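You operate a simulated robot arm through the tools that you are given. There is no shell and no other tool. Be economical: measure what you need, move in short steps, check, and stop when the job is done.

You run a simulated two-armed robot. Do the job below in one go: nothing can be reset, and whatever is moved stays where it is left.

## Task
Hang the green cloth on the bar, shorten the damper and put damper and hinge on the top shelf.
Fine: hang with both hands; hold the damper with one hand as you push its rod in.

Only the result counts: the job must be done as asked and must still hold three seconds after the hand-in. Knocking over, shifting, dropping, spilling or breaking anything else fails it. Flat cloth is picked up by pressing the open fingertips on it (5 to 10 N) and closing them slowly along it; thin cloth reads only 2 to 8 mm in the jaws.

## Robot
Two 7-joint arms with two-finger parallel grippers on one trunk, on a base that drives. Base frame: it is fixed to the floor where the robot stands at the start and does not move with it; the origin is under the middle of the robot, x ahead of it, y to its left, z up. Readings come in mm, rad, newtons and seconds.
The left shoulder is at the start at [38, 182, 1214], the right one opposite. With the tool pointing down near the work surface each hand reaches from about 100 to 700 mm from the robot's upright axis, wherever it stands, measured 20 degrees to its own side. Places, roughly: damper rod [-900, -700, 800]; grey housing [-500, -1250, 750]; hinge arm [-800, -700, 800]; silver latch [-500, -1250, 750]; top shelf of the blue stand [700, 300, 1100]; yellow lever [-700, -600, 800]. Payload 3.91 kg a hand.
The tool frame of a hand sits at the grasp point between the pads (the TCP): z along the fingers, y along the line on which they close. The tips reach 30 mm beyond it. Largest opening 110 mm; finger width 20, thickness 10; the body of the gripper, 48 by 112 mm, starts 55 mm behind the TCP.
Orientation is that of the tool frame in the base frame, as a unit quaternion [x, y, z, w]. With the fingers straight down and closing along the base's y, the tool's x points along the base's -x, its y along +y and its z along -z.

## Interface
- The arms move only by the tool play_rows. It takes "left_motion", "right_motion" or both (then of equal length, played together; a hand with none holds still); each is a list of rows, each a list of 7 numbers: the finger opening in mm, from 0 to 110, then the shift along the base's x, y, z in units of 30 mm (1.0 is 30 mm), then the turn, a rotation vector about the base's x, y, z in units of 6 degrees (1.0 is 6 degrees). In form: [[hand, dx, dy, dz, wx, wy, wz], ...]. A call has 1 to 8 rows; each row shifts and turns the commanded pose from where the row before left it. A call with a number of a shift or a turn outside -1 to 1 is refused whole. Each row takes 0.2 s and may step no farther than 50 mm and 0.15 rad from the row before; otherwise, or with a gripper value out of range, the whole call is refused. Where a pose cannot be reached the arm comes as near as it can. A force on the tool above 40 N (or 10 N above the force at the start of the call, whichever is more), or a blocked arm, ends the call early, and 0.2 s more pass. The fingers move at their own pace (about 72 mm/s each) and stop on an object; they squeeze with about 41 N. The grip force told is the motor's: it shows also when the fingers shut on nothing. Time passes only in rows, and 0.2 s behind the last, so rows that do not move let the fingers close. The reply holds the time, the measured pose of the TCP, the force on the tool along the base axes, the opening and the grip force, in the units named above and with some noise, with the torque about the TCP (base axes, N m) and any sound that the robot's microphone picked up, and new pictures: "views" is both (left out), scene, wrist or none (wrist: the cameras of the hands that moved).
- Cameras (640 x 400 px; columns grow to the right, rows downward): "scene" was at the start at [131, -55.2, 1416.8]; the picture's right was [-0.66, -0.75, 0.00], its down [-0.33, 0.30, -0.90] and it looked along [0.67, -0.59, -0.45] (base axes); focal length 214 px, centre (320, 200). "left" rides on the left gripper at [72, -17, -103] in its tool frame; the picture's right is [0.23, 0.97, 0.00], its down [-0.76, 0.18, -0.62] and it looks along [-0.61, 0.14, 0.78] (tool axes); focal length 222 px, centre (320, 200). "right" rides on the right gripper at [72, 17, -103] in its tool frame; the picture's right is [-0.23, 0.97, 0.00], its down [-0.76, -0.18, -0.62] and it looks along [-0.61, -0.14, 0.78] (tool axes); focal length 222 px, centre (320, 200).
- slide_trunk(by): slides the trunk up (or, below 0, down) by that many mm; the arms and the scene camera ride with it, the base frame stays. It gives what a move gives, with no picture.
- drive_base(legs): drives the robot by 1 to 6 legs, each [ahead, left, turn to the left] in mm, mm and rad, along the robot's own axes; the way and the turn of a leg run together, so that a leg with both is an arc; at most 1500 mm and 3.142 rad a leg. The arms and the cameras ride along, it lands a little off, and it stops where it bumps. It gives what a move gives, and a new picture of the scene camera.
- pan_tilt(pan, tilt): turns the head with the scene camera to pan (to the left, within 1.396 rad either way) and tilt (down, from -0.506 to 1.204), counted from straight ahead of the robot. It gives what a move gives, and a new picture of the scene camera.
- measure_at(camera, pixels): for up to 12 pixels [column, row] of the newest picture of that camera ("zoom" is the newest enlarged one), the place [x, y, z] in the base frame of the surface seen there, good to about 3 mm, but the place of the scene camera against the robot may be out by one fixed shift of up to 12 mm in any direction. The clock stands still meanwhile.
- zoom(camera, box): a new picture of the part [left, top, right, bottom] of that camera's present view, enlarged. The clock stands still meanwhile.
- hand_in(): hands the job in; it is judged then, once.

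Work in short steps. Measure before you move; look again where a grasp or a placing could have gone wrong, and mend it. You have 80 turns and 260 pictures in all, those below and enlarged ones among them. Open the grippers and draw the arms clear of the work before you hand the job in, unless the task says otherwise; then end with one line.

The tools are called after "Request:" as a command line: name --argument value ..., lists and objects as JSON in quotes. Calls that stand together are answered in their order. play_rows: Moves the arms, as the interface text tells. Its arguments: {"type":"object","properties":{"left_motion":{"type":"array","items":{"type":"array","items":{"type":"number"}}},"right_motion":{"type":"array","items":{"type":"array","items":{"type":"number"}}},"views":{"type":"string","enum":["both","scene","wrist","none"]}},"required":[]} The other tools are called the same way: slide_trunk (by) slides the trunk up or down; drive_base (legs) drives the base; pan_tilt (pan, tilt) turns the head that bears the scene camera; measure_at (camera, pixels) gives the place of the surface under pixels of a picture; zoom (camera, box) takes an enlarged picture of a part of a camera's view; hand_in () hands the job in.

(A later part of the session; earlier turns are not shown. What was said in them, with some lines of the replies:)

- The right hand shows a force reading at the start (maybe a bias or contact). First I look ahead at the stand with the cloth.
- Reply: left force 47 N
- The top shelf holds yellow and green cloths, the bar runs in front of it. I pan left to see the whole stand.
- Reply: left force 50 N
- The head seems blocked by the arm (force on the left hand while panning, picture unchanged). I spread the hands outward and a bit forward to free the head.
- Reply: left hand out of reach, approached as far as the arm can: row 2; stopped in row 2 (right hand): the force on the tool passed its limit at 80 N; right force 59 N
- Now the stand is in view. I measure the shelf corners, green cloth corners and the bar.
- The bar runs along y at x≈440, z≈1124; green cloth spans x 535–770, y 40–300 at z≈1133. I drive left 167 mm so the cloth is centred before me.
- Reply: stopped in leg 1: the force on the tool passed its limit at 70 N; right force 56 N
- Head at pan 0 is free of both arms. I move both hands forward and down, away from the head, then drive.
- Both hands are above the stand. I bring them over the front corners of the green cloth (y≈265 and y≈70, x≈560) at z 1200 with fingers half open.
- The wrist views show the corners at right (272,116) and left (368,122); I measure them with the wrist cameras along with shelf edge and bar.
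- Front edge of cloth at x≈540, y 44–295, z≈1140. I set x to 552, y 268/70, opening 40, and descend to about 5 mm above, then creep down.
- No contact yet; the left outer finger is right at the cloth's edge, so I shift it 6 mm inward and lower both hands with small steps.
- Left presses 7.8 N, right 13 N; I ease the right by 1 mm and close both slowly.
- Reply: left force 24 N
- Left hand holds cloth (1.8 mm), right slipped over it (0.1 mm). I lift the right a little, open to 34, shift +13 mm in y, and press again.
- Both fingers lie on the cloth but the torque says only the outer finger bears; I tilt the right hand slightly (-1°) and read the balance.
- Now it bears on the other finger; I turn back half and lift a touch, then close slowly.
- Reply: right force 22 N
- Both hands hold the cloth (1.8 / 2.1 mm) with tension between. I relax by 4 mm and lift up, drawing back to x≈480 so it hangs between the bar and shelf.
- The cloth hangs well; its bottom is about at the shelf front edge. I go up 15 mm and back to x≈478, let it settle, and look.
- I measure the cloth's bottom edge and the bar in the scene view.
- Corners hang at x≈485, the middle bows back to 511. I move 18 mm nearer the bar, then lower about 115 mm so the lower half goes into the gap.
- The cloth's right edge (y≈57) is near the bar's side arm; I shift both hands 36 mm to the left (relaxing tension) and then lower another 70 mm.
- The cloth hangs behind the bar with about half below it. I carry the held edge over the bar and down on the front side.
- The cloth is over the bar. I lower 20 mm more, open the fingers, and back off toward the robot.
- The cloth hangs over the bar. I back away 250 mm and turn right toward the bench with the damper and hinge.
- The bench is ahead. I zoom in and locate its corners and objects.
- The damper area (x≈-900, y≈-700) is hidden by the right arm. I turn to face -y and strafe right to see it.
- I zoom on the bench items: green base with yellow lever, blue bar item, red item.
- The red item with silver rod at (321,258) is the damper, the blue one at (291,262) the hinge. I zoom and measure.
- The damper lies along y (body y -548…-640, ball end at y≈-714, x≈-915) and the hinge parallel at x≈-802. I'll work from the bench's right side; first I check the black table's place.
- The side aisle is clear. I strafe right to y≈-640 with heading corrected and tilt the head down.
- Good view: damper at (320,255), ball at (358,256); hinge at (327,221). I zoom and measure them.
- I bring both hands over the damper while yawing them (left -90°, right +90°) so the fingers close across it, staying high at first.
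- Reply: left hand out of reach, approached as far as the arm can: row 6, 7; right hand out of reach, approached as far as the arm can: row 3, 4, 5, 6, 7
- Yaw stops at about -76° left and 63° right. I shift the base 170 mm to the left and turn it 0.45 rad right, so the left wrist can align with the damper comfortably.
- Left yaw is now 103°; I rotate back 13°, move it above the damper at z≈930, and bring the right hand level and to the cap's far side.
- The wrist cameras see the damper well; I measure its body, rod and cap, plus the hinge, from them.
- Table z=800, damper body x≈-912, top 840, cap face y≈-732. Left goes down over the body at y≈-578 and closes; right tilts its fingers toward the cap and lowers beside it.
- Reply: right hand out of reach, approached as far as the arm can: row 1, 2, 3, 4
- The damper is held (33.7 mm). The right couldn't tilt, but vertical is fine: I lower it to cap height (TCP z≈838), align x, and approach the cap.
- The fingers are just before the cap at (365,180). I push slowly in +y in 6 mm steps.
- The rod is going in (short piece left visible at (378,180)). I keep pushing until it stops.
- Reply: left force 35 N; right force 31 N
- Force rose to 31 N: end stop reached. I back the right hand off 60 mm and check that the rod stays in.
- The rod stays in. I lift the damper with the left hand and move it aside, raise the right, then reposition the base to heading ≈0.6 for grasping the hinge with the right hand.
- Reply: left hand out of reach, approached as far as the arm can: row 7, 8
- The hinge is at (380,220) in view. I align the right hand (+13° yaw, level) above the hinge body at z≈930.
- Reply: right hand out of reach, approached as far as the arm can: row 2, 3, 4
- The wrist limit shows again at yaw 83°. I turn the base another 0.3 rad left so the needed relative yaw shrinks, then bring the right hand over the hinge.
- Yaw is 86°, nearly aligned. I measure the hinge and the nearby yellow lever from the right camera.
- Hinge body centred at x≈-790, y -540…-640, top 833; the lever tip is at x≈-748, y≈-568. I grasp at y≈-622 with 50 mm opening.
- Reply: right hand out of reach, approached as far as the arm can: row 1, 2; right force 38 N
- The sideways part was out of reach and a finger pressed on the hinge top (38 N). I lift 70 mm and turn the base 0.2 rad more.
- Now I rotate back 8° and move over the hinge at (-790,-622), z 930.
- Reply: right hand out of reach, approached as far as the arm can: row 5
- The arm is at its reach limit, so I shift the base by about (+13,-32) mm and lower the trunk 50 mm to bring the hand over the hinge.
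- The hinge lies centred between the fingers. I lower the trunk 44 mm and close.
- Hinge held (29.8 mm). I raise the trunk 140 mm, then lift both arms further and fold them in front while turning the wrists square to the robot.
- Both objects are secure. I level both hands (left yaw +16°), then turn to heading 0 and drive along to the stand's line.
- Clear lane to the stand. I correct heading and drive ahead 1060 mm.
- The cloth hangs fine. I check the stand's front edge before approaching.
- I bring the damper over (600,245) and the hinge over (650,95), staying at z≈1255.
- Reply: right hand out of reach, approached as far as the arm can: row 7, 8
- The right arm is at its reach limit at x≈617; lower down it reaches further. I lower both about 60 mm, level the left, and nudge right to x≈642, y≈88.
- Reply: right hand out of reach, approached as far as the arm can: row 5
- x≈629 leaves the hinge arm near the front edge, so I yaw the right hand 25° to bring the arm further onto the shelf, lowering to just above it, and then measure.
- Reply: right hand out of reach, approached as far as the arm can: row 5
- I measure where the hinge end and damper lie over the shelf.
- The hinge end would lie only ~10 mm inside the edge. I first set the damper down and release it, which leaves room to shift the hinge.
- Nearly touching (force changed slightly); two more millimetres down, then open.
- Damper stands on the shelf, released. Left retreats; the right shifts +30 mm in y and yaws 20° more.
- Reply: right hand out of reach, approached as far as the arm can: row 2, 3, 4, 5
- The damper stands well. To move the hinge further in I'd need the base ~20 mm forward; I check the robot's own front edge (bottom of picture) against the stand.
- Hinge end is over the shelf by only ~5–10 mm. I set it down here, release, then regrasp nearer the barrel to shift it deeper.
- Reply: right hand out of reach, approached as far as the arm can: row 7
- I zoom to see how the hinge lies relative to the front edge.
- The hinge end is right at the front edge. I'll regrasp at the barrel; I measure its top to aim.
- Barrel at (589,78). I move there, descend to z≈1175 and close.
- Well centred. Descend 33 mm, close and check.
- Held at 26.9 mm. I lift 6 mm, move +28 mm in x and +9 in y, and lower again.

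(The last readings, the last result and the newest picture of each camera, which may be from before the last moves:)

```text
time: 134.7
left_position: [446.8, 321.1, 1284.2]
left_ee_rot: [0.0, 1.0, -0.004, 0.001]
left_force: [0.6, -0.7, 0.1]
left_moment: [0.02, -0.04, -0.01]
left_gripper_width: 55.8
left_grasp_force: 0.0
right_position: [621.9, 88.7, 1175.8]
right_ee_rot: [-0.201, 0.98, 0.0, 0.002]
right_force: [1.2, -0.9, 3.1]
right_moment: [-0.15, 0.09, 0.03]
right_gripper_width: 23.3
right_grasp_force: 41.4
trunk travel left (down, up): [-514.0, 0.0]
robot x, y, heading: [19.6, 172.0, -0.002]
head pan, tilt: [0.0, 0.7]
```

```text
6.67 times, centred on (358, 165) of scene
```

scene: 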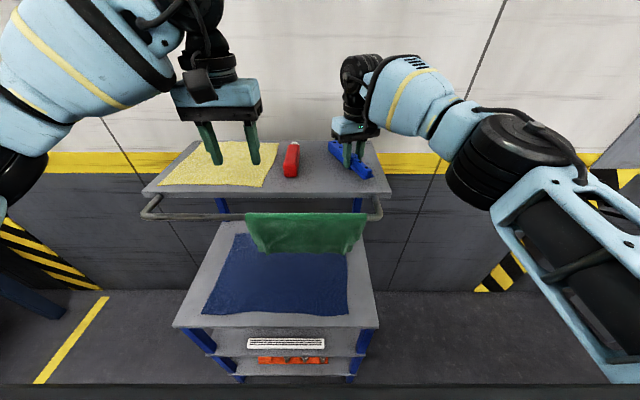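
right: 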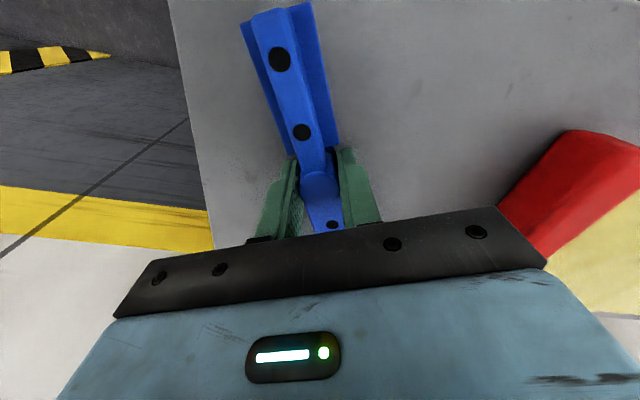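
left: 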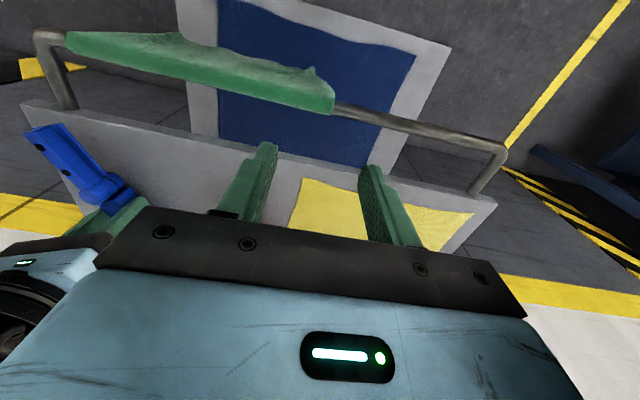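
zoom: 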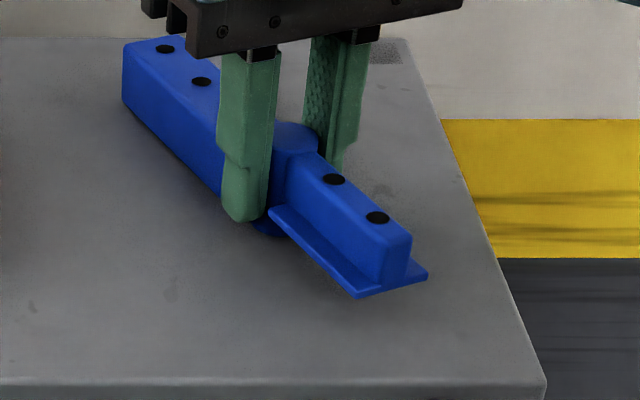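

The hinge is now well inside the shelf. I open, lift and draw the right arm back (left too).

Request:
play_rows --right_motion '[[25, 0, 0, -0.03, 0, 0, 0], [40, 0, 0, 0, 0, 0, 0], [50, 0, 0, 0, 0, 0, 0], [50, 0, 0, 0.6, 0, 0, 0], [50, -0.2, 0, 0.9, 0, 0, 0], [50, -0.7, -0.3, 0.9, 0, 0, 0], [50, -0.9, -0.5, 0.6, 0, 0, 0], [50, -0.9, -0.5, 0, 0, 0, 0]]' --views "scene"

Request:
drive_base --legs '[[-250, 0, 0]]'

Request:
zoom --camera "scene" --box '[200, 90, 400, 215]'

```text
time: 136.5
left_position: [447.5, 320.8, 1285.1]
left_ee_rot: [-0.001, 1.0, -0.003, 0.0]
left_force: [-0.3, -0.2, -0.4]
left_moment: [0.02, 0.03, 0.0]
left_gripper_width: 55.9
left_grasp_force: 0.1
right_position: [537.8, 50.3, 1262.0]
right_ee_rot: [-0.201, 0.98, 0.002, 0.001]
right_force: [-0.1, -0.6, -0.2]
right_moment: [0.01, -0.01, 0.01]
right_gripper_width: 50.2
right_grasp_force: 0.0
trunk travel left (down, up): [-514.0, 0.0]
robot x, y, heading: [17.8, 175.5, 0.006]
head pan, tilt: [0.0, 0.7]
```

scene: 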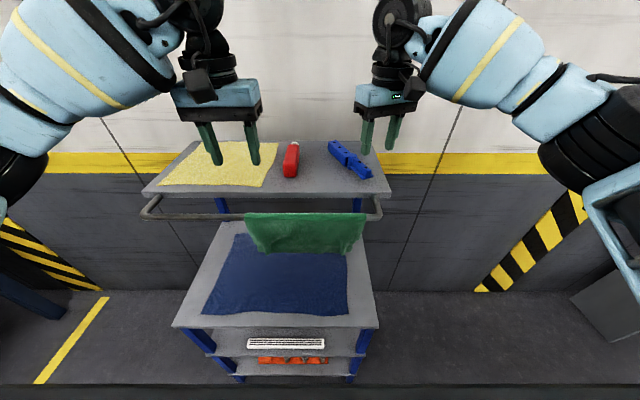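

```text
time: 138.3
left_position: [199.8, 319.9, 1283.2]
left_ee_rot: [-0.004, 1.0, -0.003, -0.001]
left_force: [-0.4, 0.0, 1.0]
left_moment: [0.02, 0.01, -0.02]
left_gripper_width: 55.5
left_grasp_force: 0.0
right_position: [292.8, 53.0, 1261.8]
right_ee_rot: [-0.204, 0.979, 0.001, 0.001]
right_force: [0.1, 0.3, 0.3]
right_moment: [-0.05, -0.01, -0.04]
right_gripper_width: 50.0
right_grasp_force: 0.1
trunk travel left (down, up): [-514.0, 0.0]
robot x, y, heading: [-225.8, 170.3, 0.013]
head pan, tilt: [0.0, 0.7]
```

scene: 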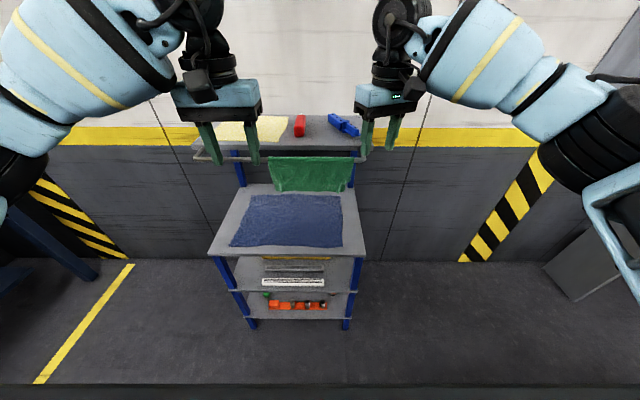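

```text
3.20 times, centred on (300, 152) of scene
```

zoom: 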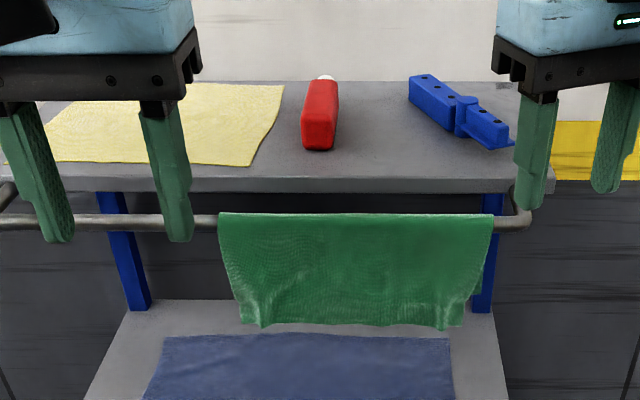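

The cloth hangs over the bar, the shortened damper and the hinge lie on the top shelf, and both arms are clear with their grippers open. I hand the job in.

Request:
hand_in

```text
The job is handed in.
```

I handed the job in: the green cloth hangs over the bar, the damper's rod is pushed in to its stop, and the damper and hinge are on the top shelf. In the last pictures everything was staying put and both arms were clear with the grippers open. While lining up on the hinge, one finger pressed on its top with about 38 N, with no visible harm.
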